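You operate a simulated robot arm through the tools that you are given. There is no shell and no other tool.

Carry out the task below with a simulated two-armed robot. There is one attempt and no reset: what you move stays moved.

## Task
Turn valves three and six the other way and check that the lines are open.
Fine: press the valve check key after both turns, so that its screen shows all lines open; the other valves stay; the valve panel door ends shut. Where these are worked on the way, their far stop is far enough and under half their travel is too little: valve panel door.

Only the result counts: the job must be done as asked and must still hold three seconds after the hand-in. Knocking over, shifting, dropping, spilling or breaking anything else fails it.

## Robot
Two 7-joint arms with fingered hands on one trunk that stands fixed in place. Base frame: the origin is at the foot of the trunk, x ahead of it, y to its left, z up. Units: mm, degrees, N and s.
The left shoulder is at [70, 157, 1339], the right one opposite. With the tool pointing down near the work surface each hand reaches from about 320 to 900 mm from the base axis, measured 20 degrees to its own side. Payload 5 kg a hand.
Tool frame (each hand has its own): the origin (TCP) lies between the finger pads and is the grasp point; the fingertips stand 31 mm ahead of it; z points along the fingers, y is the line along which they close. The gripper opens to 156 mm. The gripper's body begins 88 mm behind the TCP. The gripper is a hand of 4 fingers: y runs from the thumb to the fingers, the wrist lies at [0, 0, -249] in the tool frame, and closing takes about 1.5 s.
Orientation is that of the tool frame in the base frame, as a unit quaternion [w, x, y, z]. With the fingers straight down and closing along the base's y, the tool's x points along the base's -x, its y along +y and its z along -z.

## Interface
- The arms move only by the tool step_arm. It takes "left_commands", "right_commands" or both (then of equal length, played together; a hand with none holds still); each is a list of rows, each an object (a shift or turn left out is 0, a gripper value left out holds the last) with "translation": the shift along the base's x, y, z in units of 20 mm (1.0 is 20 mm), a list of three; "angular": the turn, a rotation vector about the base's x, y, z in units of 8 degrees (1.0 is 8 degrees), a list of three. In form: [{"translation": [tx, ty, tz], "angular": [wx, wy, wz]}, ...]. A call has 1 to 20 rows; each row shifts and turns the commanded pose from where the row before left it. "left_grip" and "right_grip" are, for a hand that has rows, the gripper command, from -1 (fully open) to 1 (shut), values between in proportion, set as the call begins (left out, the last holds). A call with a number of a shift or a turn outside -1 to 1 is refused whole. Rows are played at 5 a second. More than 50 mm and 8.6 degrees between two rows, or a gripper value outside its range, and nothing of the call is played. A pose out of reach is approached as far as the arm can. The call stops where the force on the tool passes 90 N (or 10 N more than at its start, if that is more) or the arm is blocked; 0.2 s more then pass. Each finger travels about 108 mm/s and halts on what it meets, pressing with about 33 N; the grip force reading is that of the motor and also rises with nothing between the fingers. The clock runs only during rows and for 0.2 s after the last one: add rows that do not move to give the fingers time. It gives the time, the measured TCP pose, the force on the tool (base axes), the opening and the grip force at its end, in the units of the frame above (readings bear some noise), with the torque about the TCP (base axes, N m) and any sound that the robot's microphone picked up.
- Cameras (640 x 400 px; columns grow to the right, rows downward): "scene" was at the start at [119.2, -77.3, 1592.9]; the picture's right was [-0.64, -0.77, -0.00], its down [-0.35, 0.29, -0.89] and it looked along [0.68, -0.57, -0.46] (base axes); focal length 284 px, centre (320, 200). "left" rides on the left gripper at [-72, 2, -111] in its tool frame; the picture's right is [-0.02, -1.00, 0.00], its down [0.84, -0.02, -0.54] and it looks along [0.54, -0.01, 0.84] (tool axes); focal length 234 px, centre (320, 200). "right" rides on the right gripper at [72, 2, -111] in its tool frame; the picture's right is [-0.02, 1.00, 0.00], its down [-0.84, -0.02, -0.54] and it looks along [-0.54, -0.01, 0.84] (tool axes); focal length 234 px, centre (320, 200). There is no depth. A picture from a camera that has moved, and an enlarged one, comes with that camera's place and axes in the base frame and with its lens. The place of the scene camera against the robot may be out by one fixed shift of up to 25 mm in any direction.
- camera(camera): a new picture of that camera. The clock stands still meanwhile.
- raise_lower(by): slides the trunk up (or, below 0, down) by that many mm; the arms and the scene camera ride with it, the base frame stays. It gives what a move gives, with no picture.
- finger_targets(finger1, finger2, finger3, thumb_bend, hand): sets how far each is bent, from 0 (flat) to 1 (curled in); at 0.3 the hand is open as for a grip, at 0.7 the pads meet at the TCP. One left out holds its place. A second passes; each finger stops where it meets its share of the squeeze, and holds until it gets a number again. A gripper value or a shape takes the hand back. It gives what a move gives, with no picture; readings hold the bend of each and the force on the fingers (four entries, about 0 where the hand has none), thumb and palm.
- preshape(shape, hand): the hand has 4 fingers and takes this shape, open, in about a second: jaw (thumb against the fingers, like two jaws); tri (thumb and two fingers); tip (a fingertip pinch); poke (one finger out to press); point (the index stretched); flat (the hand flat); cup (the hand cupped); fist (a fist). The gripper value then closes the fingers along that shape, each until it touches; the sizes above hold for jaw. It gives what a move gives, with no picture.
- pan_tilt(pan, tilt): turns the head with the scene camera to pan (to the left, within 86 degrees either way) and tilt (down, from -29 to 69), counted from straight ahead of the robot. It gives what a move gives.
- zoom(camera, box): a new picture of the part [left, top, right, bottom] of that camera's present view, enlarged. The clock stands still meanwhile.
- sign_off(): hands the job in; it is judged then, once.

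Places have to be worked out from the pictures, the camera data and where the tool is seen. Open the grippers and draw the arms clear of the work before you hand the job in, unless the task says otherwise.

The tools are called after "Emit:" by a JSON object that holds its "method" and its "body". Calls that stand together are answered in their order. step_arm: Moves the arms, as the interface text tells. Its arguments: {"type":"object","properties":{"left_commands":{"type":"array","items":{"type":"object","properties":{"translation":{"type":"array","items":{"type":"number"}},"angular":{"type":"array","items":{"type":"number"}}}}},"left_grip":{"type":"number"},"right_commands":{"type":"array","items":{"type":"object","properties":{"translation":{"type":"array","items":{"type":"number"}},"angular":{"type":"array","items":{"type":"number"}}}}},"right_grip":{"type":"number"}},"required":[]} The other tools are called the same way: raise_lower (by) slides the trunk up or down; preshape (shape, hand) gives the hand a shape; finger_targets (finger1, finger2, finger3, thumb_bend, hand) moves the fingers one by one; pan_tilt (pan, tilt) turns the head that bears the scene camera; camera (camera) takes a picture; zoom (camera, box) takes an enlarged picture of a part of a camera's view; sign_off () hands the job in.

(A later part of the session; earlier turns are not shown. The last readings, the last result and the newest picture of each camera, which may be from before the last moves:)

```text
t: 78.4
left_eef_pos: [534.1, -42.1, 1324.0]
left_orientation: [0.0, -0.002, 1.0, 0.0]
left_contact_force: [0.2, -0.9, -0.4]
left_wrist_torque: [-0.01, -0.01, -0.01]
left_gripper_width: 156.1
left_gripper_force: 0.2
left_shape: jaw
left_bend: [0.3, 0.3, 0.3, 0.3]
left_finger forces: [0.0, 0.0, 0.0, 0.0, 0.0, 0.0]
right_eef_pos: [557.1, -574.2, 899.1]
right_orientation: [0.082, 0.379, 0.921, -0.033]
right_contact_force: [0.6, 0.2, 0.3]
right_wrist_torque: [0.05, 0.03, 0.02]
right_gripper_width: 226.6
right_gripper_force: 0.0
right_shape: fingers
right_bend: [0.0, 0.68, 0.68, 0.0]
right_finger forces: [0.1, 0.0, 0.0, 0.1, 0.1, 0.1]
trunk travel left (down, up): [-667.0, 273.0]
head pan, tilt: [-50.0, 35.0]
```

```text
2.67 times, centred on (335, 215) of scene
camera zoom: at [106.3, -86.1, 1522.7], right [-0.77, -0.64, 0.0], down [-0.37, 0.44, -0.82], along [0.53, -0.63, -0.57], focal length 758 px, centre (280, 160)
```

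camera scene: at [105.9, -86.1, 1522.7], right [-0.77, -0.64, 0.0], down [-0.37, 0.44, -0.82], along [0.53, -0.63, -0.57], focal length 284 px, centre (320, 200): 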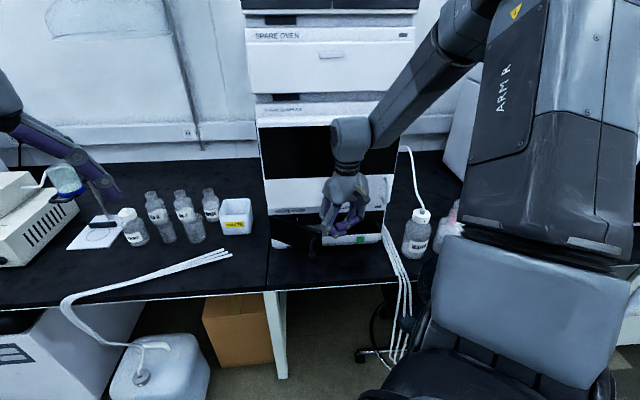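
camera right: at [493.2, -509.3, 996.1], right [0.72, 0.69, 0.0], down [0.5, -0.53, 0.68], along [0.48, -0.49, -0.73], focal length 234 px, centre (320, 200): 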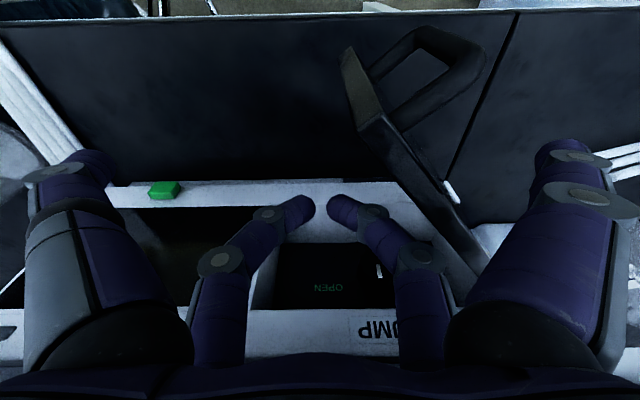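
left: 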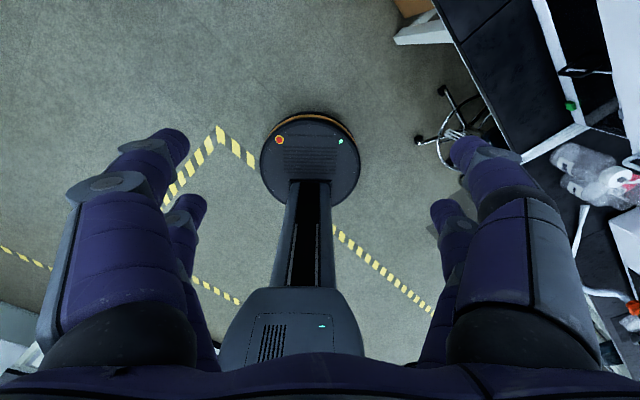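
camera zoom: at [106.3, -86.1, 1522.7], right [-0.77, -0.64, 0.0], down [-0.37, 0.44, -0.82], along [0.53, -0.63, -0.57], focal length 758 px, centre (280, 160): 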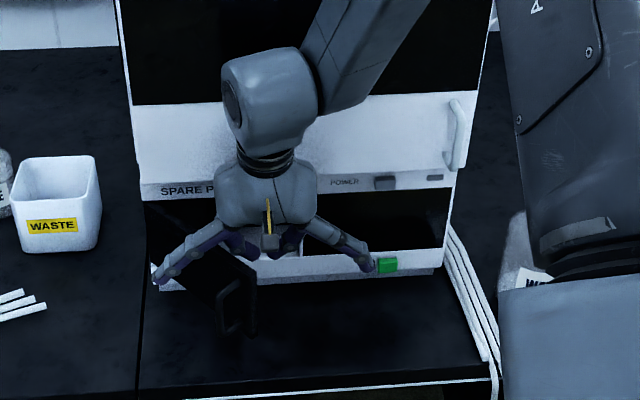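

The door was swung further (≈60°) and inside there's a panel with green "OPEN" text. I sweep along the arc to push the door fully open.

Emit:
{"method": "step_arm", "body": {"right_commands": [{"translation": [-0.1, 0.8, 0]}, {"translation": [-0.1, 0.8, 0]}, {"translation": [-0.1, 0.8, 0]}, {"translation": [0, 0.93, 0]}, {"translation": [0, 0.93, 0]}, {"translation": [0.28, 0.9, 0]}, {"translation": [0.28, 0.9, 0]}]}}

Emit:
{"method": "camera", "body": {"camera": "right"}}

Emit:
{"method": "zoom", "body": {"camera": "scene", "box": [245, 140, 425, 290]}}

```text
t: 80.0
left_eef_pos: [534.2, -41.4, 1324.8]
left_orientation: [0.001, -0.001, 1.0, 0.001]
left_contact_force: [0.7, 0.3, 0.6]
left_wrist_torque: [-0.04, 0.0, 0.0]
left_gripper_width: 156.1
left_gripper_force: 0.0
left_shape: jaw
left_bend: [0.3, 0.3, 0.3, 0.3]
left_finger forces: [0.1, 0.0, 0.0, 0.1, 0.0, 0.0]
right_eef_pos: [561.0, -450.7, 900.3]
right_orientation: [0.083, 0.378, 0.921, -0.033]
right_contact_force: [0.1, -1.0, 0.5]
right_wrist_torque: [-0.01, 0.02, 0.01]
right_gripper_width: 226.9
right_gripper_force: 0.0
right_shape: fingers
right_bend: [0.0, 0.68, 0.68, 0.0]
right_finger forces: [0.0, 0.0, 0.1, 0.0, 0.0, 0.1]
trunk travel left (down, up): [-667.0, 273.0]
head pan, tilt: [-50.0, 35.0]
```

```text
taken
camera right: at [498.8, -386.3, 998.0], right [0.72, 0.69, 0.0], down [0.5, -0.53, 0.68], along [0.48, -0.49, -0.73], focal length 234 px, centre (320, 200)
```

right: 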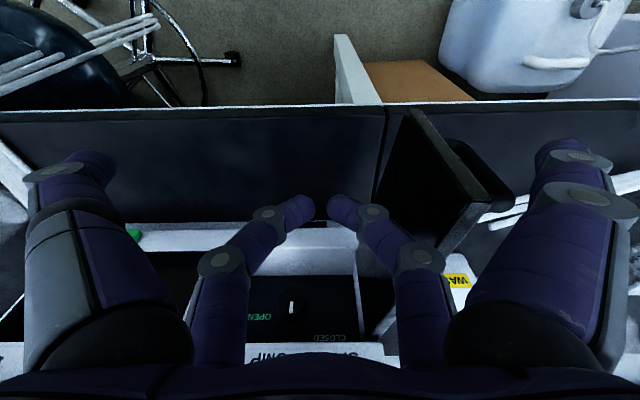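

```text
2.67 times, centred on (335, 215) of scene
camera zoom: at [106.1, -85.2, 1522.8], right [-0.77, -0.64, 0.0], down [-0.37, 0.44, -0.82], along [0.53, -0.63, -0.57], focal length 758 px, centre (280, 160)
```

zoom: 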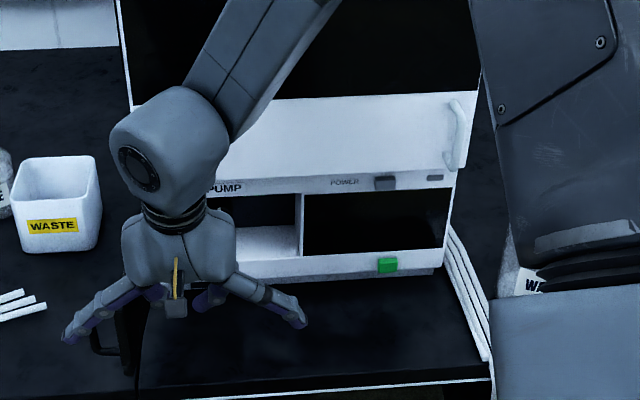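

The door stands past 90°. Inside I can see a knob with "OPEN"/"CLOSED" labels. I lift the hand up and away and look at the interior properly.

Emit:
{"method": "step_arm", "body": {"right_commands": [{"translation": [-0.3, -0.2, 0.9]}, {"translation": [-0.3, -0.2, 0.9]}, {"translation": [-0.5, -0.2, 0.9]}, {"translation": [-0.7, -0.2, 0.9]}, {"translation": [-0.7, 0, 0.9]}, {"translation": [-0.7, 0, 0.9]}]}}

Emit:
{"method": "zoom", "body": {"camera": "scene", "box": [255, 195, 405, 295]}}

Emit:
{"method": "camera", "body": {"camera": "right"}}

```text
t: 81.4
left_eef_pos: [532.3, -41.6, 1325.6]
left_orientation: [0.0, -0.001, 1.0, 0.0]
left_contact_force: [0.0, -0.2, 0.8]
left_wrist_torque: [0.01, -0.03, -0.01]
left_gripper_width: 156.0
left_gripper_force: 0.2
left_shape: jaw
left_bend: [0.3, 0.3, 0.3, 0.3]
left_finger forces: [0.0, 0.1, 0.0, 0.0, 0.0, 0.1]
right_eef_pos: [493.6, -466.2, 1008.8]
right_orientation: [0.082, 0.379, 0.921, -0.034]
right_contact_force: [0.1, 0.0, 0.4]
right_wrist_torque: [-0.01, -0.02, 0.02]
right_gripper_width: 226.8
right_gripper_force: 0.0
right_shape: fingers
right_bend: [0.0, 0.68, 0.68, 0.0]
right_finger forces: [0.0, 0.0, 0.1, 0.1, 0.0, 0.1]
trunk travel left (down, up): [-667.0, 273.0]
head pan, tilt: [-50.0, 35.0]
```

```text
4.00 times, centred on (330, 245) of scene
camera zoom: at [104.1, -85.5, 1522.9], right [-0.77, -0.64, 0.0], down [-0.37, 0.44, -0.82], along [0.53, -0.63, -0.57], focal length 1137 px, centre (280, 20)
```

zoom: 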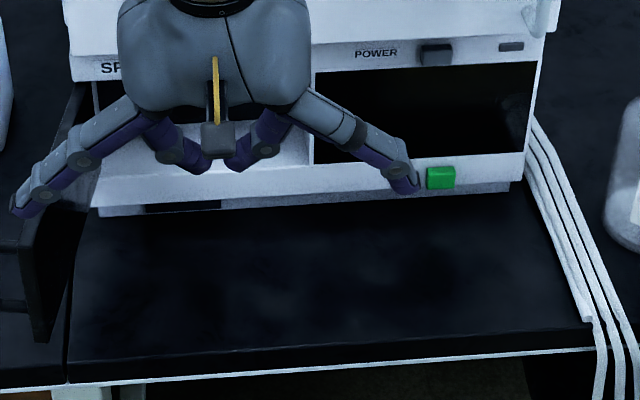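

```text
taken
camera right: at [430.6, -401.7, 1106.1], right [0.72, 0.69, 0.0], down [0.5, -0.53, 0.68], along [0.48, -0.49, -0.73], focal length 234 px, centre (320, 200)
```

right: 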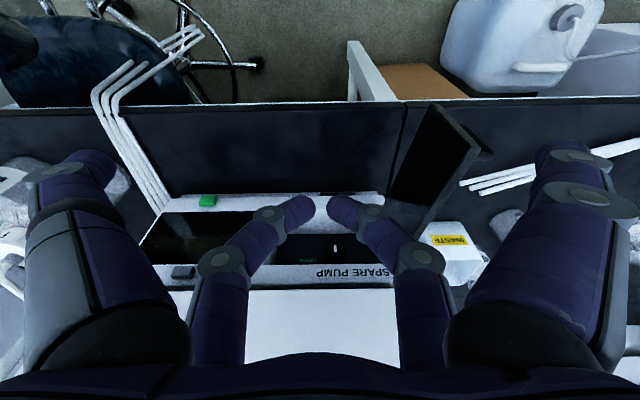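

I open the fingers and pitch the hand camera to look level into the compartment from in front.

Emit:
{"method": "finger_targets", "body": {"hand": "right", "finger1": 0.3, "finger2": 0.3, "finger3": 0.3, "thumb_bend": 0.3}}

Emit:
{"method": "step_arm", "body": {"right_commands": [{"translation": [-0.6, -0.1, 0]}, {"translation": [-0.6, -0.1, 0]}, {"translation": [-0.4, -0.1, -0.6], "angular": [-0.62, -0.62, 0]}, {"translation": [-0.4, -0.1, -0.6], "angular": [-0.62, -0.62, 0]}]}}

Emit:
{"method": "step_arm", "body": {"right_commands": [{"translation": [-0.3, -0.1, -0.8], "angular": [-0.62, -0.62, 0]}, {"translation": [-0.3, -0.1, -0.8], "angular": [-0.62, -0.62, 0]}, {"translation": [0, 0, -0.8], "angular": [-0.62, -0.62, 0]}, {"translation": [0, 0, -0.8]}]}}

Emit:
{"method": "camera", "body": {"camera": "right"}}

```text
t: 82.4
left_eef_pos: [533.2, -42.5, 1323.8]
left_orientation: [0.0, -0.002, 1.0, -0.001]
left_contact_force: [0.3, 0.1, 0.4]
left_wrist_torque: [-0.01, -0.01, -0.01]
left_gripper_width: 156.0
left_gripper_force: 0.1
left_shape: jaw
left_bend: [0.3, 0.3, 0.3, 0.3]
left_finger forces: [0.1, 0.0, 0.1, 0.1, 0.1, 0.1]
right_eef_pos: [494.4, -467.7, 1007.5]
right_orientation: [0.082, 0.379, 0.921, -0.033]
right_contact_force: [-0.1, -0.8, 0.5]
right_wrist_torque: [0.01, -0.02, 0.0]
right_gripper_width: 160.9
right_gripper_force: 0.1
right_shape: fingers
right_bend: [0.3, 0.3, 0.3, 0.3]
right_finger forces: [0.0, 0.0, 0.0, 0.0, 0.0, 0.1]
trunk travel left (down, up): [-667.0, 273.0]
head pan, tilt: [-50.0, 35.0]
```

```text
t: 83.4
left_eef_pos: [533.6, -41.6, 1325.1]
left_orientation: [0.0, -0.002, 1.0, 0.0]
left_contact_force: [-0.3, 0.0, -0.3]
left_wrist_torque: [0.01, -0.02, 0.0]
left_gripper_width: 155.8
left_gripper_force: 0.0
left_shape: jaw
left_bend: [0.3, 0.3, 0.3, 0.3]
left_finger forces: [0.0, 0.0, 0.0, 0.0, 0.0, 0.0]
right_eef_pos: [456.3, -472.7, 984.5]
right_orientation: [0.193, 0.372, 0.904, -0.08]
right_contact_force: [-0.6, 0.3, 0.0]
right_wrist_torque: [0.03, -0.02, -0.02]
right_gripper_width: 160.6
right_gripper_force: 0.0
right_shape: fingers
right_bend: [0.3, 0.3, 0.3, 0.3]
right_finger forces: [0.0, 0.0, 0.1, 0.0, 0.0, 0.0]
trunk travel left (down, up): [-667.0, 273.0]
head pan, tilt: [-50.0, 35.0]
```

```text
t: 84.4
left_eef_pos: [534.1, -43.1, 1324.1]
left_orientation: [0.0, -0.002, 1.0, 0.0]
left_contact_force: [0.0, 0.0, 0.4]
left_wrist_torque: [-0.01, 0.02, 0.03]
left_gripper_width: 155.9
left_gripper_force: 0.0
left_shape: jaw
left_bend: [0.3, 0.3, 0.3, 0.3]
left_finger forces: [0.0, 0.0, 0.0, 0.0, 0.0, 0.1]
right_eef_pos: [431.7, -569.1, 1040.7]
right_orientation: [0.287, 0.379, 0.871, -0.123]
right_contact_force: [0.9, 1.2, 0.2]
right_wrist_torque: [-0.01, 0.0, -0.01]
right_gripper_width: 160.3
right_gripper_force: 0.1
right_shape: fingers
right_bend: [0.3, 0.3, 0.3, 0.3]
right_finger forces: [0.1, 0.1, 0.1, 0.0, 0.1, 0.1]
right hand out of reach, approached as far as the arm can: row 1, 2, 3, 4
trunk travel left (down, up): [-667.0, 273.0]
head pan, tilt: [-50.0, 35.0]
```

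```text
taken
camera right: at [349.4, -477.6, 1087.8], right [0.75, 0.67, 0.02], down [0.22, -0.27, 0.94], along [0.63, -0.69, -0.35], focal length 234 px, centre (320, 200)
```

right: 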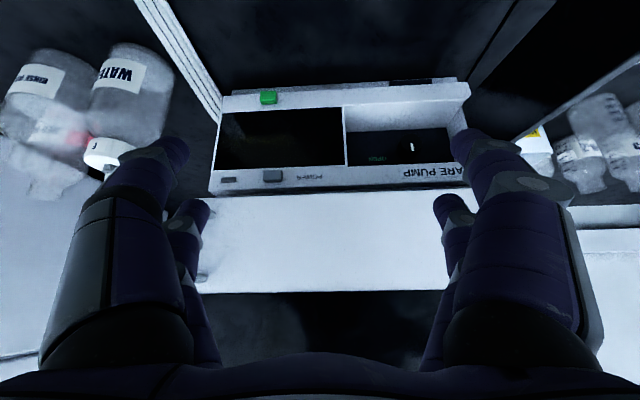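

The arm moved off to the side again, but the compartment is visible. I zoom into it.

Emit:
{"method": "zoom", "body": {"camera": "right", "box": [330, 85, 490, 185]}}

Emit:
{"method": "zoom", "body": {"camera": "right", "box": [190, 190, 450, 350]}}

Emit:
{"method": "camera", "body": {"camera": "scene"}}

```text
4.00 times, centred on (410, 135) of right
camera zoom: at [349.4, -477.6, 1087.8], right [0.75, 0.67, 0.02], down [0.22, -0.27, 0.94], along [0.63, -0.69, -0.35], focal length 937 px, centre (-40, 460)
```

zoom: 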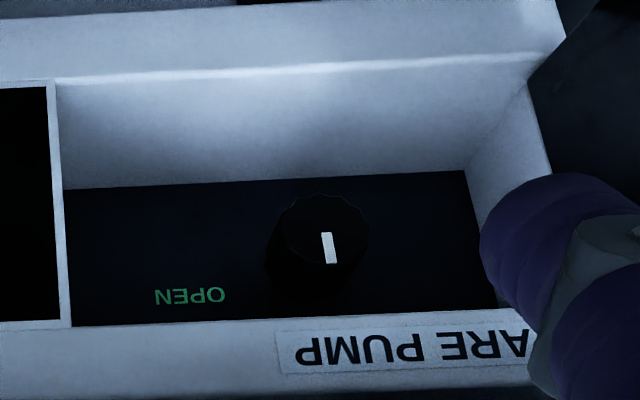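

```text
2.46 times, centred on (320, 270) of right
camera zoom: at [349.4, -477.6, 1087.8], right [0.75, 0.67, 0.02], down [0.22, -0.27, 0.94], along [0.63, -0.69, -0.35], focal length 576 px, centre (320, 28)
```

zoom: 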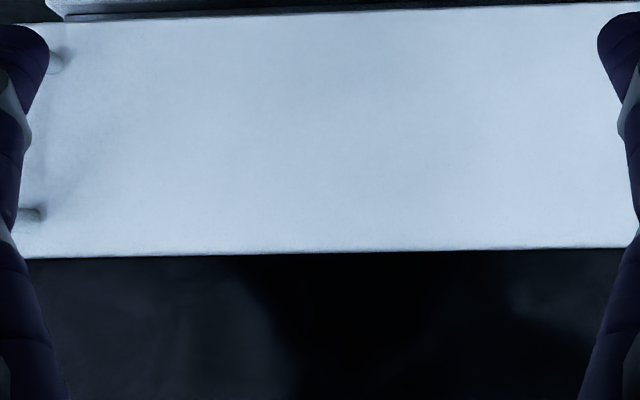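

```text
taken
camera scene: at [105.9, -86.3, 1522.7], right [-0.77, -0.64, 0.0], down [-0.37, 0.44, -0.82], along [0.53, -0.63, -0.57], focal length 284 px, centre (320, 200)
```

scene: 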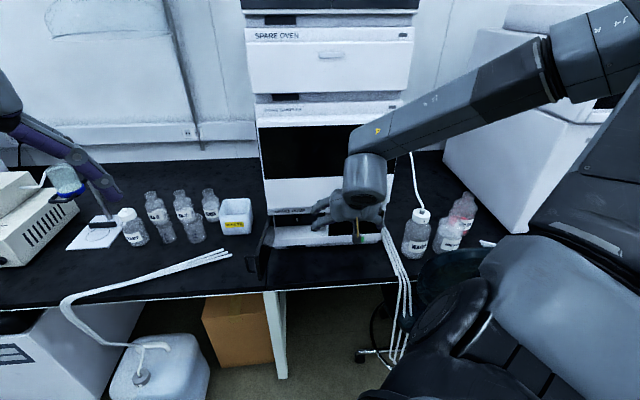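

This compartment holds only one purge knob (OPEN/CLOSED), not numbered valves, so the valve panel must be elsewhere. I survey the surroundings more carefully with the head.

Emit:
{"method": "pan_tilt", "body": {"pan": -84, "tilt": 25}}

Emit:
{"method": "camera", "body": {"camera": "scene"}}

Emit:
{"method": "pan_tilt", "body": {"pan": -65, "tilt": 55}}

Emit:
{"method": "camera", "body": {"camera": "scene"}}

Emit:
{"method": "pan_tilt", "body": {"pan": -15, "tilt": 55}}

Emit:
{"method": "camera", "body": {"camera": "scene"}}

Emit:
{"method": "pan_tilt", "body": {"pan": 35, "tilt": 40}}

Emit:
{"method": "camera", "body": {"camera": "scene"}}

Emit:
{"method": "pan_tilt", "body": {"pan": 80, "tilt": 30}}

Emit:
{"method": "camera", "body": {"camera": "scene"}}

Emit:
{"method": "pan_tilt", "body": {"pan": -40, "tilt": -15}}

Emit:
{"method": "camera", "body": {"camera": "scene"}}

```text
t: 85.4
left_eef_pos: [532.6, -42.5, 1324.7]
left_orientation: [0.0, -0.002, 1.0, 0.0]
left_contact_force: [0.4, -0.3, 0.0]
left_wrist_torque: [0.04, -0.04, 0.05]
left_gripper_width: 156.1
left_gripper_force: 0.0
left_shape: jaw
left_bend: [0.3, 0.3, 0.3, 0.3]
left_finger forces: [0.0, 0.0, 0.0, 0.0, 0.1, 0.0]
right_eef_pos: [432.2, -569.7, 1040.0]
right_orientation: [0.286, 0.38, 0.871, -0.122]
right_contact_force: [-0.5, 0.8, -0.3]
right_wrist_torque: [-0.01, 0.01, 0.04]
right_gripper_width: 160.0
right_gripper_force: 0.1
right_shape: fingers
right_bend: [0.3, 0.3, 0.3, 0.3]
right_finger forces: [0.1, 0.0, 0.0, 0.1, 0.1, 0.0]
trunk travel left (down, up): [-667.0, 273.0]
head pan, tilt: [-84.0, 25.0]
```

```text
taken
camera scene: at [58.1, -111.4, 1538.5], right [-0.99, -0.11, 0.0], down [-0.04, 0.42, -0.91], along [0.1, -0.9, -0.42], focal length 284 px, centre (320, 200)
```

scene: 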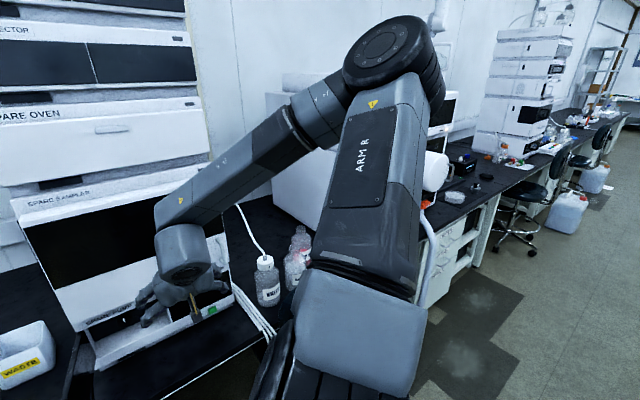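

```text
t: 86.3
left_eef_pos: [534.4, -41.4, 1324.5]
left_orientation: [0.001, -0.002, 1.0, 0.0]
left_contact_force: [0.3, -0.5, 0.5]
left_wrist_torque: [0.01, 0.0, 0.02]
left_gripper_width: 155.9
left_gripper_force: 0.1
left_shape: jaw
left_bend: [0.3, 0.3, 0.3, 0.3]
left_finger forces: [0.0, 0.0, 0.0, 0.0, 0.1, 0.0]
right_eef_pos: [432.0, -568.9, 1040.4]
right_orientation: [0.286, 0.381, 0.871, -0.123]
right_contact_force: [0.8, 1.1, 0.3]
right_wrist_torque: [-0.03, 0.0, -0.01]
right_gripper_width: 160.5
right_gripper_force: 0.1
right_shape: fingers
right_bend: [0.3, 0.3, 0.3, 0.3]
right_finger forces: [0.0, 0.1, 0.1, 0.0, 0.1, 0.0]
trunk travel left (down, up): [-667.0, 273.0]
head pan, tilt: [-65.0, 55.0]
```

```text
taken
camera scene: at [79.4, -83.5, 1494.6], right [-0.91, -0.42, 0.0], down [-0.35, 0.74, -0.57], along [0.24, -0.52, -0.82], focal length 284 px, centre (320, 200)
```

scene: 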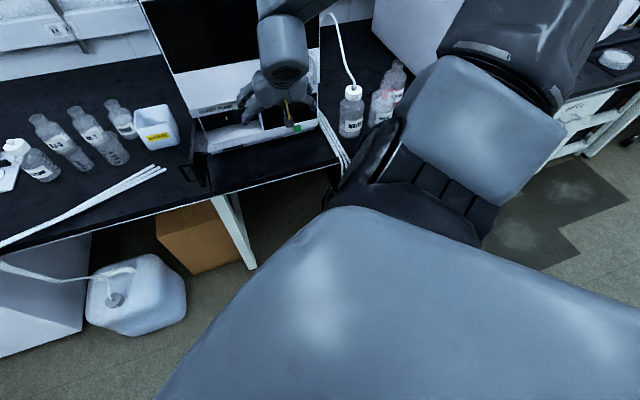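

```text
t: 87.5
left_eef_pos: [534.1, -42.7, 1325.3]
left_orientation: [0.001, -0.001, 1.0, 0.0]
left_contact_force: [-0.4, 0.3, 0.4]
left_wrist_torque: [0.0, -0.01, 0.01]
left_gripper_width: 155.9
left_gripper_force: 0.1
left_shape: jaw
left_bend: [0.3, 0.3, 0.3, 0.3]
left_finger forces: [0.0, 0.0, 0.0, 0.0, 0.0, 0.0]
right_eef_pos: [432.3, -568.7, 1040.6]
right_orientation: [0.287, 0.379, 0.871, -0.123]
right_contact_force: [-0.1, 0.2, 0.2]
right_wrist_torque: [0.01, 0.0, -0.01]
right_gripper_width: 160.2
right_gripper_force: 0.0
right_shape: fingers
right_bend: [0.3, 0.3, 0.3, 0.3]
right_finger forces: [0.0, 0.0, 0.0, 0.1, 0.0, 0.0]
trunk travel left (down, up): [-667.0, 273.0]
head pan, tilt: [-15.0, 55.0]
```

```text
taken
camera scene: at [118.5, -37.1, 1494.5], right [-0.26, -0.97, 0.0], down [-0.79, 0.21, -0.57], along [0.55, -0.15, -0.82], focal length 284 px, centre (320, 200)
```

scene: 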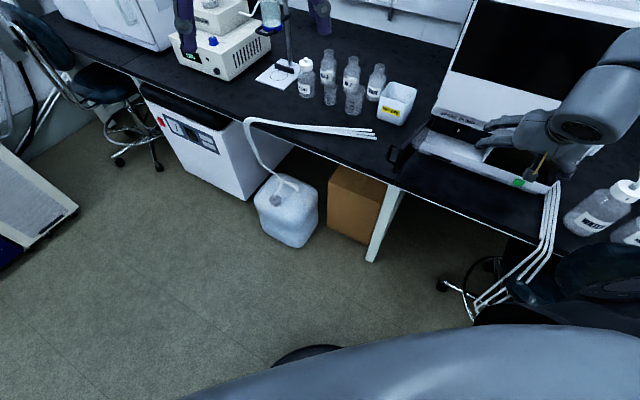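

```text
t: 88.7
left_eef_pos: [534.0, -41.7, 1324.4]
left_orientation: [0.001, -0.002, 1.0, 0.0]
left_contact_force: [0.0, 0.3, 0.0]
left_wrist_torque: [0.02, 0.01, 0.04]
left_gripper_width: 155.8
left_gripper_force: 0.0
left_shape: jaw
left_bend: [0.3, 0.3, 0.3, 0.3]
left_finger forces: [0.0, 0.0, 0.1, 0.0, 0.0, 0.0]
right_eef_pos: [431.6, -569.4, 1041.6]
right_orientation: [0.287, 0.38, 0.871, -0.123]
right_contact_force: [-1.2, -1.0, 1.2]
right_wrist_torque: [0.0, -0.03, 0.03]
right_gripper_width: 160.4
right_gripper_force: 0.0
right_shape: fingers
right_bend: [0.3, 0.3, 0.3, 0.3]
right_finger forces: [0.1, 0.1, 0.1, 0.0, 0.1, 0.0]
trunk travel left (down, up): [-667.0, 273.0]
head pan, tilt: [35.0, 40.0]
```

```text
taken
camera scene: at [118.6, 30.3, 1515.2], right [0.57, -0.82, 0.0], down [-0.53, -0.37, -0.77], along [0.63, 0.44, -0.64], focal length 284 px, centre (320, 200)
```

scene: 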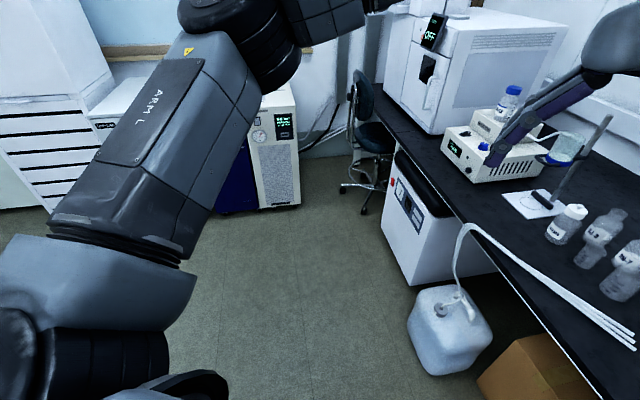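

```text
t: 89.8
left_eef_pos: [534.4, -41.9, 1324.4]
left_orientation: [0.0, -0.002, 1.0, 0.0]
left_contact_force: [-0.3, 0.0, 0.4]
left_wrist_torque: [0.01, 0.03, 0.03]
left_gripper_width: 156.2
left_gripper_force: 0.0
left_shape: jaw
left_bend: [0.3, 0.3, 0.3, 0.3]
left_finger forces: [0.0, 0.0, 0.0, 0.0, 0.0, 0.0]
right_eef_pos: [432.2, -568.9, 1040.8]
right_orientation: [0.286, 0.381, 0.871, -0.123]
right_contact_force: [-0.3, -0.4, 0.8]
right_wrist_torque: [-0.05, 0.0, 0.02]
right_gripper_width: 160.2
right_gripper_force: 0.1
right_shape: fingers
right_bend: [0.3, 0.3, 0.3, 0.3]
right_finger forces: [0.0, 0.0, 0.1, 0.0, 0.0, 0.0]
trunk travel left (down, up): [-667.0, 273.0]
head pan, tilt: [80.0, 30.0]
```

```text
taken
camera scene: at [64.7, 70.6, 1530.6], right [0.98, -0.17, 0.0], down [-0.09, -0.49, -0.87], along [0.15, 0.85, -0.5], focal length 284 px, centre (320, 200)
```

scene: 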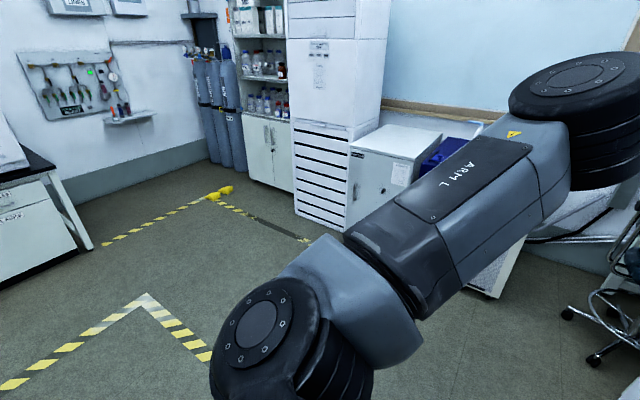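

```text
t: 91.8
left_eef_pos: [533.6, -42.7, 1324.1]
left_orientation: [0.0, -0.002, 1.0, -0.001]
left_contact_force: [0.3, 0.0, -0.6]
left_wrist_torque: [-0.03, 0.01, 0.0]
left_gripper_width: 156.3
left_gripper_force: 0.1
left_shape: jaw
left_bend: [0.3, 0.3, 0.3, 0.3]
left_finger forces: [0.0, 0.1, 0.1, 0.0, 0.0, 0.1]
right_eef_pos: [432.2, -568.8, 1040.7]
right_orientation: [0.288, 0.381, 0.87, -0.123]
right_contact_force: [0.2, -0.5, 0.0]
right_wrist_torque: [0.02, 0.07, 0.01]
right_gripper_width: 159.8
right_gripper_force: 0.1
right_shape: fingers
right_bend: [0.3, 0.3, 0.3, 0.3]
right_finger forces: [0.0, 0.1, 0.1, 0.0, 0.1, 0.1]
trunk travel left (down, up): [-667.0, 273.0]
head pan, tilt: [-40.0, -15.0]
```

```text
taken
camera scene: at [110.6, -70.1, 1601.3], right [-0.64, -0.77, 0.0], down [0.2, -0.17, -0.97], along [0.74, -0.62, 0.26], focal length 284 px, centre (320, 200)
```

scene: 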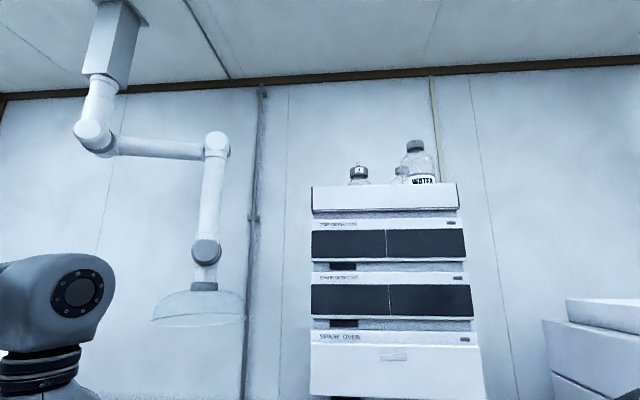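

Nothing else within reach could be it; the sampler's large door with the white handle (just where the head initially aimed) remains. I shift the right hand to the right to look at that handle.

Emit:
{"method": "step_arm", "body": {"right_commands": [{"translation": [-0.7, -0.5, 0.2]}, {"translation": [-0.7, -0.5, 0.2]}, {"translation": [-0.7, -0.5, 0.2]}, {"translation": [-0.7, -0.5, 0.2]}]}}

Emit:
{"method": "camera", "body": {"camera": "right"}}

Emit:
{"method": "pan_tilt", "body": {"pan": -50, "tilt": 35}}

Emit:
{"method": "camera", "body": {"camera": "scene"}}

```text
t: 92.8
left_eef_pos: [531.9, -41.9, 1326.0]
left_orientation: [0.0, -0.001, 1.0, 0.0]
left_contact_force: [-0.5, -1.1, -0.1]
left_wrist_torque: [0.01, -0.01, 0.02]
left_gripper_width: 156.2
left_gripper_force: 0.1
left_shape: jaw
left_bend: [0.3, 0.3, 0.3, 0.3]
left_finger forces: [0.1, 0.0, 0.0, 0.1, 0.0, 0.1]
right_eef_pos: [374.6, -608.2, 1059.7]
right_orientation: [0.287, 0.379, 0.871, -0.122]
right_contact_force: [0.2, 0.9, -0.5]
right_wrist_torque: [0.0, -0.01, 0.0]
right_gripper_width: 160.3
right_gripper_force: 0.1
right_shape: fingers
right_bend: [0.3, 0.3, 0.3, 0.3]
right_finger forces: [0.0, 0.1, 0.1, 0.0, 0.1, 0.0]
trunk travel left (down, up): [-667.0, 273.0]
head pan, tilt: [-40.0, -15.0]
```

```text
taken
camera right: at [292.0, -517.1, 1107.0], right [0.74, 0.67, 0.02], down [0.22, -0.27, 0.94], along [0.63, -0.69, -0.35], focal length 234 px, centre (320, 200)
```

right: 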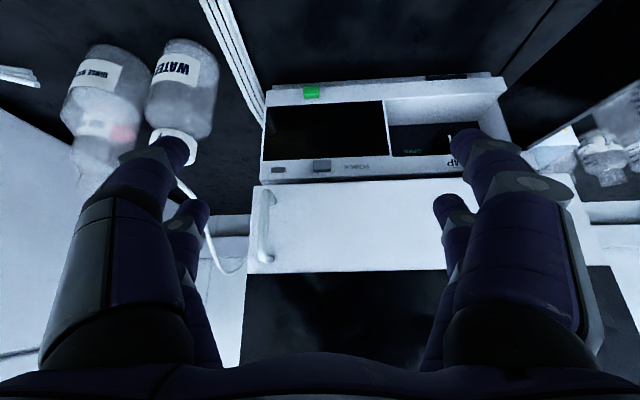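

```text
t: 94.0
left_eef_pos: [534.2, -41.9, 1323.6]
left_orientation: [0.0, -0.002, 1.0, 0.0]
left_contact_force: [-0.3, -0.2, 0.0]
left_wrist_torque: [0.01, 0.05, 0.0]
left_gripper_width: 155.8
left_gripper_force: 0.1
left_shape: jaw
left_bend: [0.3, 0.3, 0.3, 0.3]
left_finger forces: [0.1, 0.0, 0.1, 0.0, 0.0, 0.0]
right_eef_pos: [375.2, -608.6, 1058.8]
right_orientation: [0.287, 0.38, 0.87, -0.124]
right_contact_force: [-0.6, 1.0, 0.1]
right_wrist_torque: [-0.01, -0.02, -0.05]
right_gripper_width: 160.1
right_gripper_force: 0.0
right_shape: fingers
right_bend: [0.3, 0.3, 0.3, 0.3]
right_finger forces: [0.0, 0.1, 0.0, 0.0, 0.1, 0.0]
trunk travel left (down, up): [-667.0, 273.0]
head pan, tilt: [-50.0, 35.0]
```

```text
taken
camera scene: at [105.3, -85.9, 1522.9], right [-0.77, -0.64, 0.0], down [-0.37, 0.44, -0.82], along [0.53, -0.63, -0.57], focal length 284 px, centre (320, 200)
```

scene: 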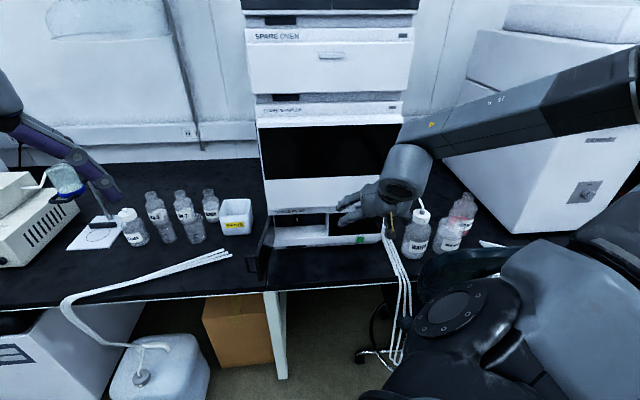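

The handle is well visible. I zoom for accurate pixels.

Emit:
{"method": "zoom", "body": {"camera": "right", "box": [230, 80, 350, 280]}}

```text
2.00 times, centred on (290, 180) of right
camera zoom: at [293.1, -517.2, 1106.8], right [0.75, 0.67, 0.02], down [0.22, -0.27, 0.94], along [0.63, -0.69, -0.35], focal length 468 px, centre (380, 240)
```

zoom: 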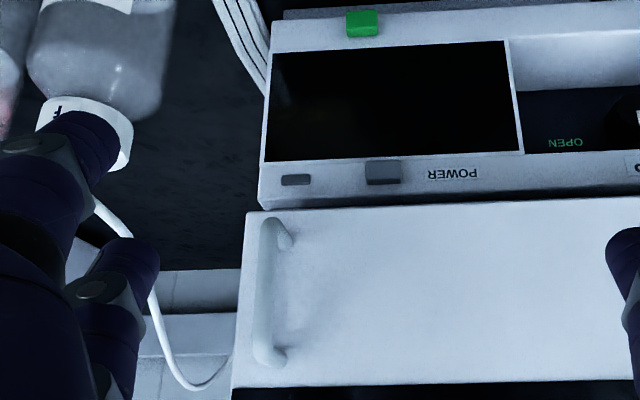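

The handle bar is around s≈-225, c≈795, z 1009–1081, standing ~40 mm off the door. I set the hook fingers and move in front of it.

Emit:
{"method": "finger_targets", "body": {"hand": "right", "finger1": 0.1, "finger2": 0.1, "finger3": 0.5, "thumb_bend": 0.3}}

Emit:
{"method": "step_arm", "body": {"right_commands": [{"translation": [-0.15, -0.78, -0.36]}, {"translation": [-0.15, -0.78, -0.36]}, {"translation": [-0.15, -0.78, -0.36]}, {"translation": [-0.15, -0.78, -0.36]}]}}

Emit:
{"method": "camera", "body": {"camera": "right"}}

```text
t: 95.0
left_eef_pos: [534.1, -41.6, 1325.0]
left_orientation: [0.0, -0.002, 1.0, 0.0]
left_contact_force: [0.8, -0.5, -0.9]
left_wrist_torque: [-0.02, -0.01, 0.01]
left_gripper_width: 155.8
left_gripper_force: 0.0
left_shape: jaw
left_bend: [0.3, 0.3, 0.3, 0.3]
left_finger forces: [0.0, 0.1, 0.0, 0.0, 0.1, 0.0]
right_eef_pos: [376.6, -609.3, 1058.9]
right_orientation: [0.287, 0.38, 0.871, -0.123]
right_contact_force: [0.5, 0.8, 0.7]
right_wrist_torque: [-0.03, 0.01, 0.01]
right_gripper_width: 184.7
right_gripper_force: 0.1
right_shape: fingers
right_bend: [0.1, 0.1, 0.5, 0.3]
right_finger forces: [0.0, 0.0, 0.0, 0.1, 0.0, 0.0]
trunk travel left (down, up): [-667.0, 273.0]
head pan, tilt: [-50.0, 35.0]
```

```text
t: 96.0
left_eef_pos: [533.8, -43.1, 1323.9]
left_orientation: [0.0, -0.001, 1.0, 0.0]
left_contact_force: [0.8, -0.2, 0.7]
left_wrist_torque: [0.05, 0.01, 0.0]
left_gripper_width: 156.1
left_gripper_force: 0.0
left_shape: jaw
left_bend: [0.3, 0.3, 0.3, 0.3]
left_finger forces: [0.1, 0.1, 0.0, 0.0, 0.1, 0.1]
right_eef_pos: [363.4, -672.0, 1027.4]
right_orientation: [0.286, 0.38, 0.871, -0.122]
right_contact_force: [-0.4, -0.2, 0.2]
right_wrist_torque: [-0.01, 0.01, 0.0]
right_gripper_width: 184.7
right_gripper_force: 0.1
right_shape: fingers
right_bend: [0.1, 0.1, 0.5, 0.3]
right_finger forces: [0.0, 0.1, 0.2, 0.0, 0.0, 0.1]
trunk travel left (down, up): [-667.0, 273.0]
head pan, tilt: [-50.0, 35.0]
```

```text
taken
camera right: at [281.2, -580.6, 1075.6], right [0.75, 0.67, 0.02], down [0.22, -0.28, 0.94], along [0.63, -0.69, -0.35], focal length 234 px, centre (320, 200)
```

right: 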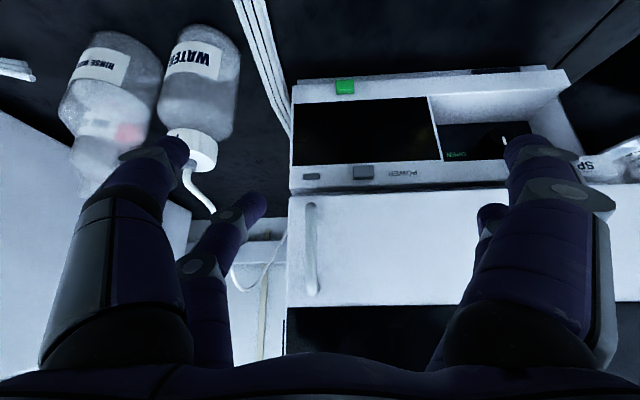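

The hand is centred on the handle with finger3 on its right side. I advance 44 mm toward it and look.

Emit:
{"method": "step_arm", "body": {"right_commands": [{"translation": [0.52, -0.5, 0]}, {"translation": [0.52, -0.5, 0]}, {"translation": [0.52, -0.5, 0]}]}}

Emit:
{"method": "camera", "body": {"camera": "right"}}

```text
t: 96.8
left_eef_pos: [533.9, -41.9, 1324.8]
left_orientation: [0.0, -0.001, 1.0, 0.0]
left_contact_force: [0.1, 0.4, -0.2]
left_wrist_torque: [-0.02, -0.01, 0.02]
left_gripper_width: 156.1
left_gripper_force: 0.1
left_shape: jaw
left_bend: [0.3, 0.3, 0.3, 0.3]
left_finger forces: [0.0, 0.0, 0.1, 0.0, 0.0, 0.0]
right_eef_pos: [394.4, -701.2, 1026.9]
right_orientation: [0.287, 0.379, 0.871, -0.122]
right_contact_force: [-0.3, -0.9, -0.8]
right_wrist_torque: [0.01, 0.05, 0.0]
right_gripper_width: 184.6
right_gripper_force: 0.0
right_shape: fingers
right_bend: [0.1, 0.1, 0.5, 0.3]
right_finger forces: [0.0, 0.0, 0.0, 0.0, 0.0, 0.0]
trunk travel left (down, up): [-667.0, 273.0]
head pan, tilt: [-50.0, 35.0]
```

```text
taken
camera right: at [312.6, -609.9, 1075.6], right [0.75, 0.67, 0.02], down [0.22, -0.27, 0.94], along [0.63, -0.69, -0.35], focal length 234 px, centre (320, 200)
```

right: 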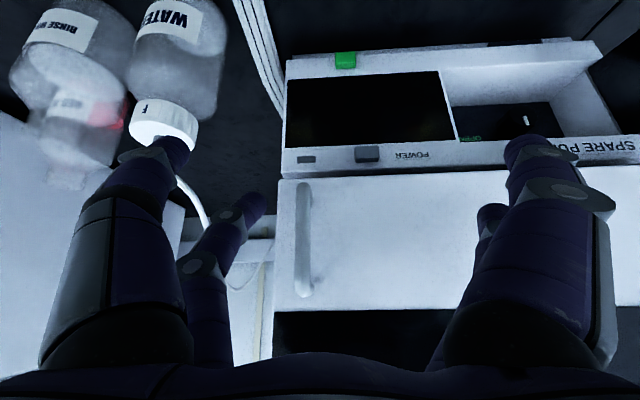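

Finger3 needs ~8 mm more depth to pass behind the bar. I advance slightly and curl it.

Emit:
{"method": "step_arm", "body": {"right_commands": [{"translation": [0.3, -0.3, 0]}]}}

Emit:
{"method": "finger_targets", "body": {"hand": "right", "finger3": 0.78}}

Emit:
{"method": "zoom", "body": {"camera": "right", "box": [200, 140, 440, 320]}}

```text
t: 97.2
left_eef_pos: [534.7, -43.1, 1324.3]
left_orientation: [0.0, -0.002, 1.0, 0.0]
left_contact_force: [0.3, -0.3, 0.0]
left_wrist_torque: [0.03, 0.05, -0.04]
left_gripper_width: 155.9
left_gripper_force: 0.1
left_shape: jaw
left_bend: [0.3, 0.3, 0.3, 0.3]
left_finger forces: [0.0, 0.1, 0.0, 0.1, 0.0, 0.0]
right_eef_pos: [401.1, -707.5, 1025.5]
right_orientation: [0.287, 0.381, 0.871, -0.123]
right_contact_force: [0.1, 0.6, 0.1]
right_wrist_torque: [-0.01, 0.02, 0.02]
right_gripper_width: 184.9
right_gripper_force: 0.0
right_shape: fingers
right_bend: [0.1, 0.1, 0.5, 0.3]
right_finger forces: [0.1, 0.1, 0.1, 0.0, 0.0, 0.0]
trunk travel left (down, up): [-667.0, 273.0]
head pan, tilt: [-50.0, 35.0]
```

```text
t: 98.2
left_eef_pos: [534.4, -42.7, 1324.6]
left_orientation: [0.0, -0.002, 1.0, 0.001]
left_contact_force: [0.2, 0.1, 0.6]
left_wrist_torque: [0.0, -0.03, -0.01]
left_gripper_width: 156.0
left_gripper_force: 0.1
left_shape: jaw
left_bend: [0.3, 0.3, 0.3, 0.3]
left_finger forces: [0.1, 0.0, 0.0, 0.0, 0.1, 0.1]
right_eef_pos: [400.0, -706.7, 1028.5]
right_orientation: [0.287, 0.38, 0.87, -0.124]
right_contact_force: [0.1, -0.2, 0.8]
right_wrist_torque: [0.03, 0.02, 0.01]
right_gripper_width: 184.9
right_gripper_force: 0.4
right_shape: fingers
right_bend: [0.1, 0.1, 0.78, 0.3]
right_finger forces: [0.0, 0.1, 0.6, 0.0, 0.0, 0.0]
trunk travel left (down, up): [-667.0, 273.0]
head pan, tilt: [-50.0, 35.0]
```

```text
2.22 times, centred on (320, 230) of right
camera zoom: at [318.8, -615.9, 1075.3], right [0.75, 0.67, 0.02], down [0.22, -0.27, 0.94], along [0.63, -0.69, -0.35], focal length 520 px, centre (320, 133)
```

zoom: 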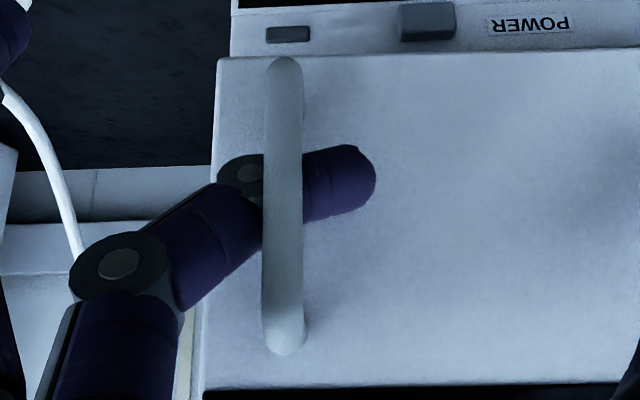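

Finger3 is neatly behind the handle. I first swing the left arm out of the door's path, then pull the door along its arc.

Emit:
{"method": "step_arm", "body": {"left_commands": [{"translation": [0, 0.9, 0.3]}, {"translation": [0, 0.9, 0.3]}, {"translation": [0, 0.9, 0.3]}, {"translation": [0, 0.9, 0.3]}, {"translation": [0, 0.9, 0.3]}, {"translation": [0, 0.9, 0.3]}, {"translation": [0, 0.9, 0]}, {"translation": [0, 0.9, 0]}, {"translation": [0, 0.9, 0]}, {"translation": [0, 0.9, 0]}, {"translation": [0, 0.9, 0]}, {"translation": [0, 0.9, 0]}]}}

Emit:
{"method": "step_arm", "body": {"right_commands": [{"translation": [-0.4, 0.4, 0]}, {"translation": [-0.48, 0.62, 0]}, {"translation": [-0.48, 0.62, 0]}, {"translation": [-0.42, 0.66, 0]}, {"translation": [-0.42, 0.66, 0]}]}}

Emit:
{"method": "camera", "body": {"camera": "right"}}

Emit:
{"method": "camera", "body": {"camera": "scene"}}

```text
t: 100.8
left_eef_pos: [532.4, 175.2, 1361.0]
left_orientation: [0.0, -0.001, 1.0, -0.001]
left_contact_force: [0.7, -0.8, -0.7]
left_wrist_torque: [-0.02, 0.0, -0.01]
left_gripper_width: 155.8
left_gripper_force: 0.0
left_shape: jaw
left_bend: [0.3, 0.3, 0.3, 0.3]
left_finger forces: [0.0, 0.1, 0.0, 0.0, 0.0, 0.0]
right_eef_pos: [402.3, -706.4, 1028.7]
right_orientation: [0.287, 0.381, 0.87, -0.123]
right_contact_force: [-0.6, 0.2, -0.7]
right_wrist_torque: [0.06, 0.01, -0.01]
right_gripper_width: 184.6
right_gripper_force: 0.7
right_shape: fingers
right_bend: [0.1, 0.1, 0.78, 0.3]
right_finger forces: [0.0, 0.0, 0.6, 0.0, 0.1, 0.1]
trunk travel left (down, up): [-667.0, 273.0]
head pan, tilt: [-50.0, 35.0]
```

```text
t: 102.0
left_eef_pos: [532.5, 174.2, 1360.1]
left_orientation: [0.001, -0.003, 1.0, 0.0]
left_contact_force: [0.0, 0.5, 0.4]
left_wrist_torque: [-0.01, -0.02, -0.01]
left_gripper_width: 155.9
left_gripper_force: 0.0
left_shape: jaw
left_bend: [0.3, 0.3, 0.3, 0.3]
left_finger forces: [0.1, 0.0, 0.0, 0.1, 0.0, 0.1]
right_eef_pos: [358.7, -646.2, 1030.2]
right_orientation: [0.288, 0.381, 0.87, -0.123]
right_contact_force: [-1.3, -0.6, 0.0]
right_wrist_torque: [-0.01, -0.01, 0.04]
right_gripper_width: 184.5
right_gripper_force: 0.0
right_shape: fingers
right_bend: [0.1, 0.1, 0.78, 0.3]
right_finger forces: [0.0, 0.0, 0.0, 0.0, 0.0, 0.0]
trunk travel left (down, up): [-667.0, 273.0]
head pan, tilt: [-50.0, 35.0]
```

```text
taken
camera right: at [275.2, -555.1, 1078.1], right [0.75, 0.67, 0.02], down [0.22, -0.27, 0.94], along [0.63, -0.69, -0.35], focal length 234 px, centre (320, 200)
```

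right: 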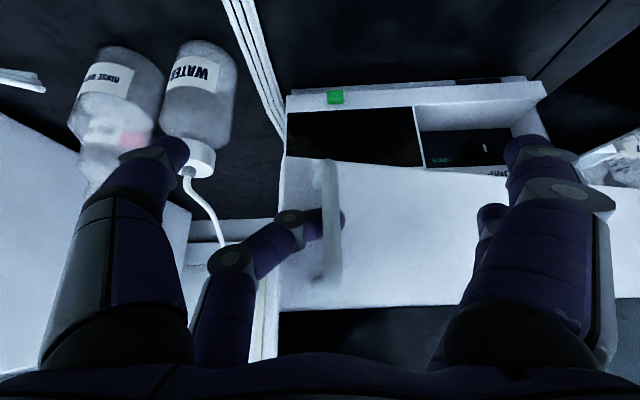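

```text
taken
camera scene: at [104.8, -84.8, 1522.9], right [-0.77, -0.64, 0.0], down [-0.37, 0.44, -0.82], along [0.53, -0.63, -0.57], focal length 284 px, centre (320, 200)
```

scene: 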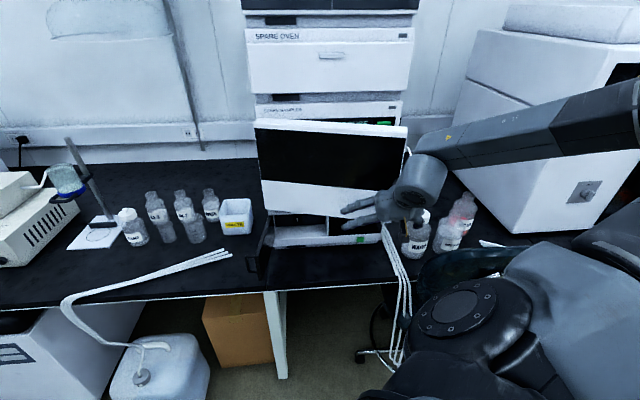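

The sampler door is opening and a green display shows inside at top right — this is the valve panel. I continue the pull along the arc.

Emit:
{"method": "step_arm", "body": {"right_commands": [{"translation": [-0.36, 0.7, 0]}, {"translation": [-0.36, 0.7, 0]}, {"translation": [-0.3, 0.725, 0]}, {"translation": [-0.3, 0.725, 0]}]}}

Emit:
{"method": "camera", "body": {"camera": "right"}}

Emit:
{"method": "zoom", "body": {"camera": "scene", "box": [230, 90, 450, 260]}}

```text
t: 103.0
left_eef_pos: [532.6, 175.0, 1361.4]
left_orientation: [0.0, -0.003, 1.0, 0.0]
left_contact_force: [0.4, 0.5, 0.1]
left_wrist_torque: [0.03, -0.06, 0.0]
left_gripper_width: 156.0
left_gripper_force: 0.1
left_shape: jaw
left_bend: [0.3, 0.3, 0.3, 0.3]
left_finger forces: [0.0, 0.0, 0.0, 0.0, 0.0, 0.0]
right_eef_pos: [332.0, -590.5, 1031.7]
right_orientation: [0.287, 0.38, 0.871, -0.123]
right_contact_force: [-0.2, -0.1, 1.2]
right_wrist_torque: [0.0, 0.0, -0.01]
right_gripper_width: 185.0
right_gripper_force: 0.0
right_shape: fingers
right_bend: [0.1, 0.1, 0.78, 0.3]
right_finger forces: [0.1, 0.0, 0.1, 0.1, 0.0, 0.1]
trunk travel left (down, up): [-667.0, 273.0]
head pan, tilt: [-50.0, 35.0]
```

```text
taken
camera right: at [249.1, -499.5, 1080.0], right [0.75, 0.67, 0.02], down [0.22, -0.27, 0.94], along [0.63, -0.69, -0.35], focal length 234 px, centre (320, 200)
```

right: 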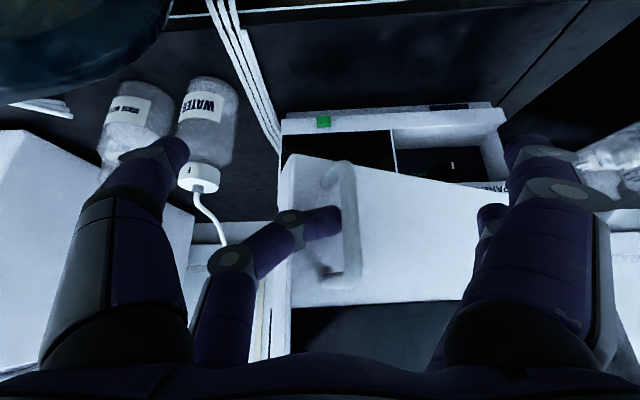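

```text
2.35 times, centred on (340, 175) of scene
camera zoom: at [104.8, -85.0, 1522.9], right [-0.77, -0.64, 0.0], down [-0.37, 0.44, -0.82], along [0.53, -0.63, -0.57], focal length 669 px, centre (273, 259)
```

zoom: 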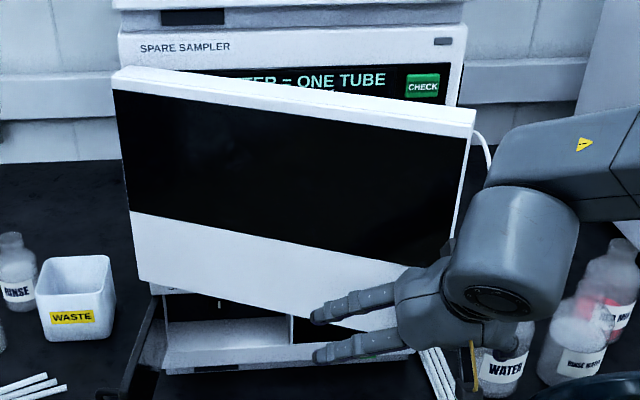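

I see "… = ONE TUBE" and a green CHECK key behind the door. I keep pulling along the arc.

Emit:
{"method": "step_arm", "body": {"right_commands": [{"translation": [-0.24, 0.75, 0]}, {"translation": [-0.24, 0.75, 0]}, {"translation": [-0.17, 0.77, 0]}, {"translation": [-0.17, 0.77, 0]}, {"translation": [-0.1, 0.78, 0]}, {"translation": [-0.1, 0.78, 0]}]}}

Emit:
{"method": "camera", "body": {"camera": "right"}}

Emit:
{"method": "camera", "body": {"camera": "scene"}}

```text
t: 104.4
left_eef_pos: [535.3, 175.0, 1360.1]
left_orientation: [-0.001, -0.002, 1.0, 0.0]
left_contact_force: [0.3, 0.4, 0.0]
left_wrist_torque: [-0.03, 0.03, 0.01]
left_gripper_width: 155.7
left_gripper_force: 0.0
left_shape: jaw
left_bend: [0.3, 0.3, 0.3, 0.3]
left_finger forces: [0.0, 0.1, 0.0, 0.0, 0.0, 0.0]
right_eef_pos: [333.4, -536.4, 1027.9]
right_orientation: [0.286, 0.38, 0.871, -0.124]
right_contact_force: [-0.2, 1.5, -0.7]
right_wrist_torque: [0.02, 0.0, -0.03]
right_gripper_width: 184.6
right_gripper_force: 0.1
right_shape: fingers
right_bend: [0.1, 0.1, 0.78, 0.3]
right_finger forces: [0.0, 0.1, 0.1, 0.0, 0.0, 0.1]
right hand out of reach, approached as far as the arm can: row 4, 5, 6
trunk travel left (down, up): [-667.0, 273.0]
head pan, tilt: [-50.0, 35.0]
```

```text
taken
camera right: at [251.6, -446.2, 1076.0], right [0.75, 0.67, 0.02], down [0.22, -0.28, 0.93], along [0.63, -0.69, -0.36], focal length 234 px, centre (320, 200)
```

right: 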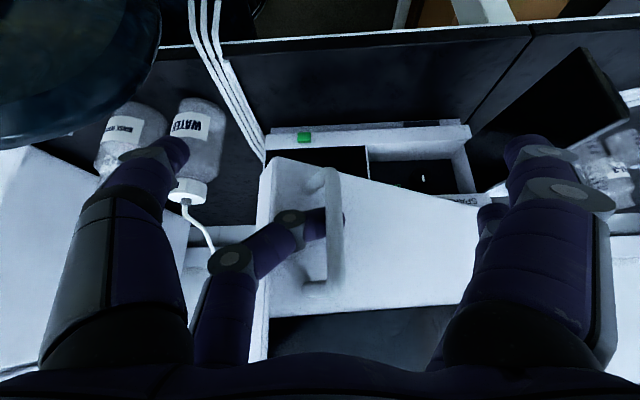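

```text
taken
camera scene: at [107.1, -85.1, 1522.7], right [-0.77, -0.64, 0.0], down [-0.37, 0.44, -0.82], along [0.53, -0.63, -0.57], focal length 284 px, centre (320, 200)
```

scene: 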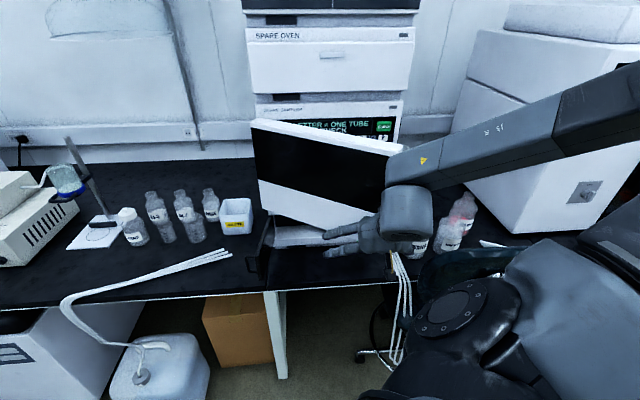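

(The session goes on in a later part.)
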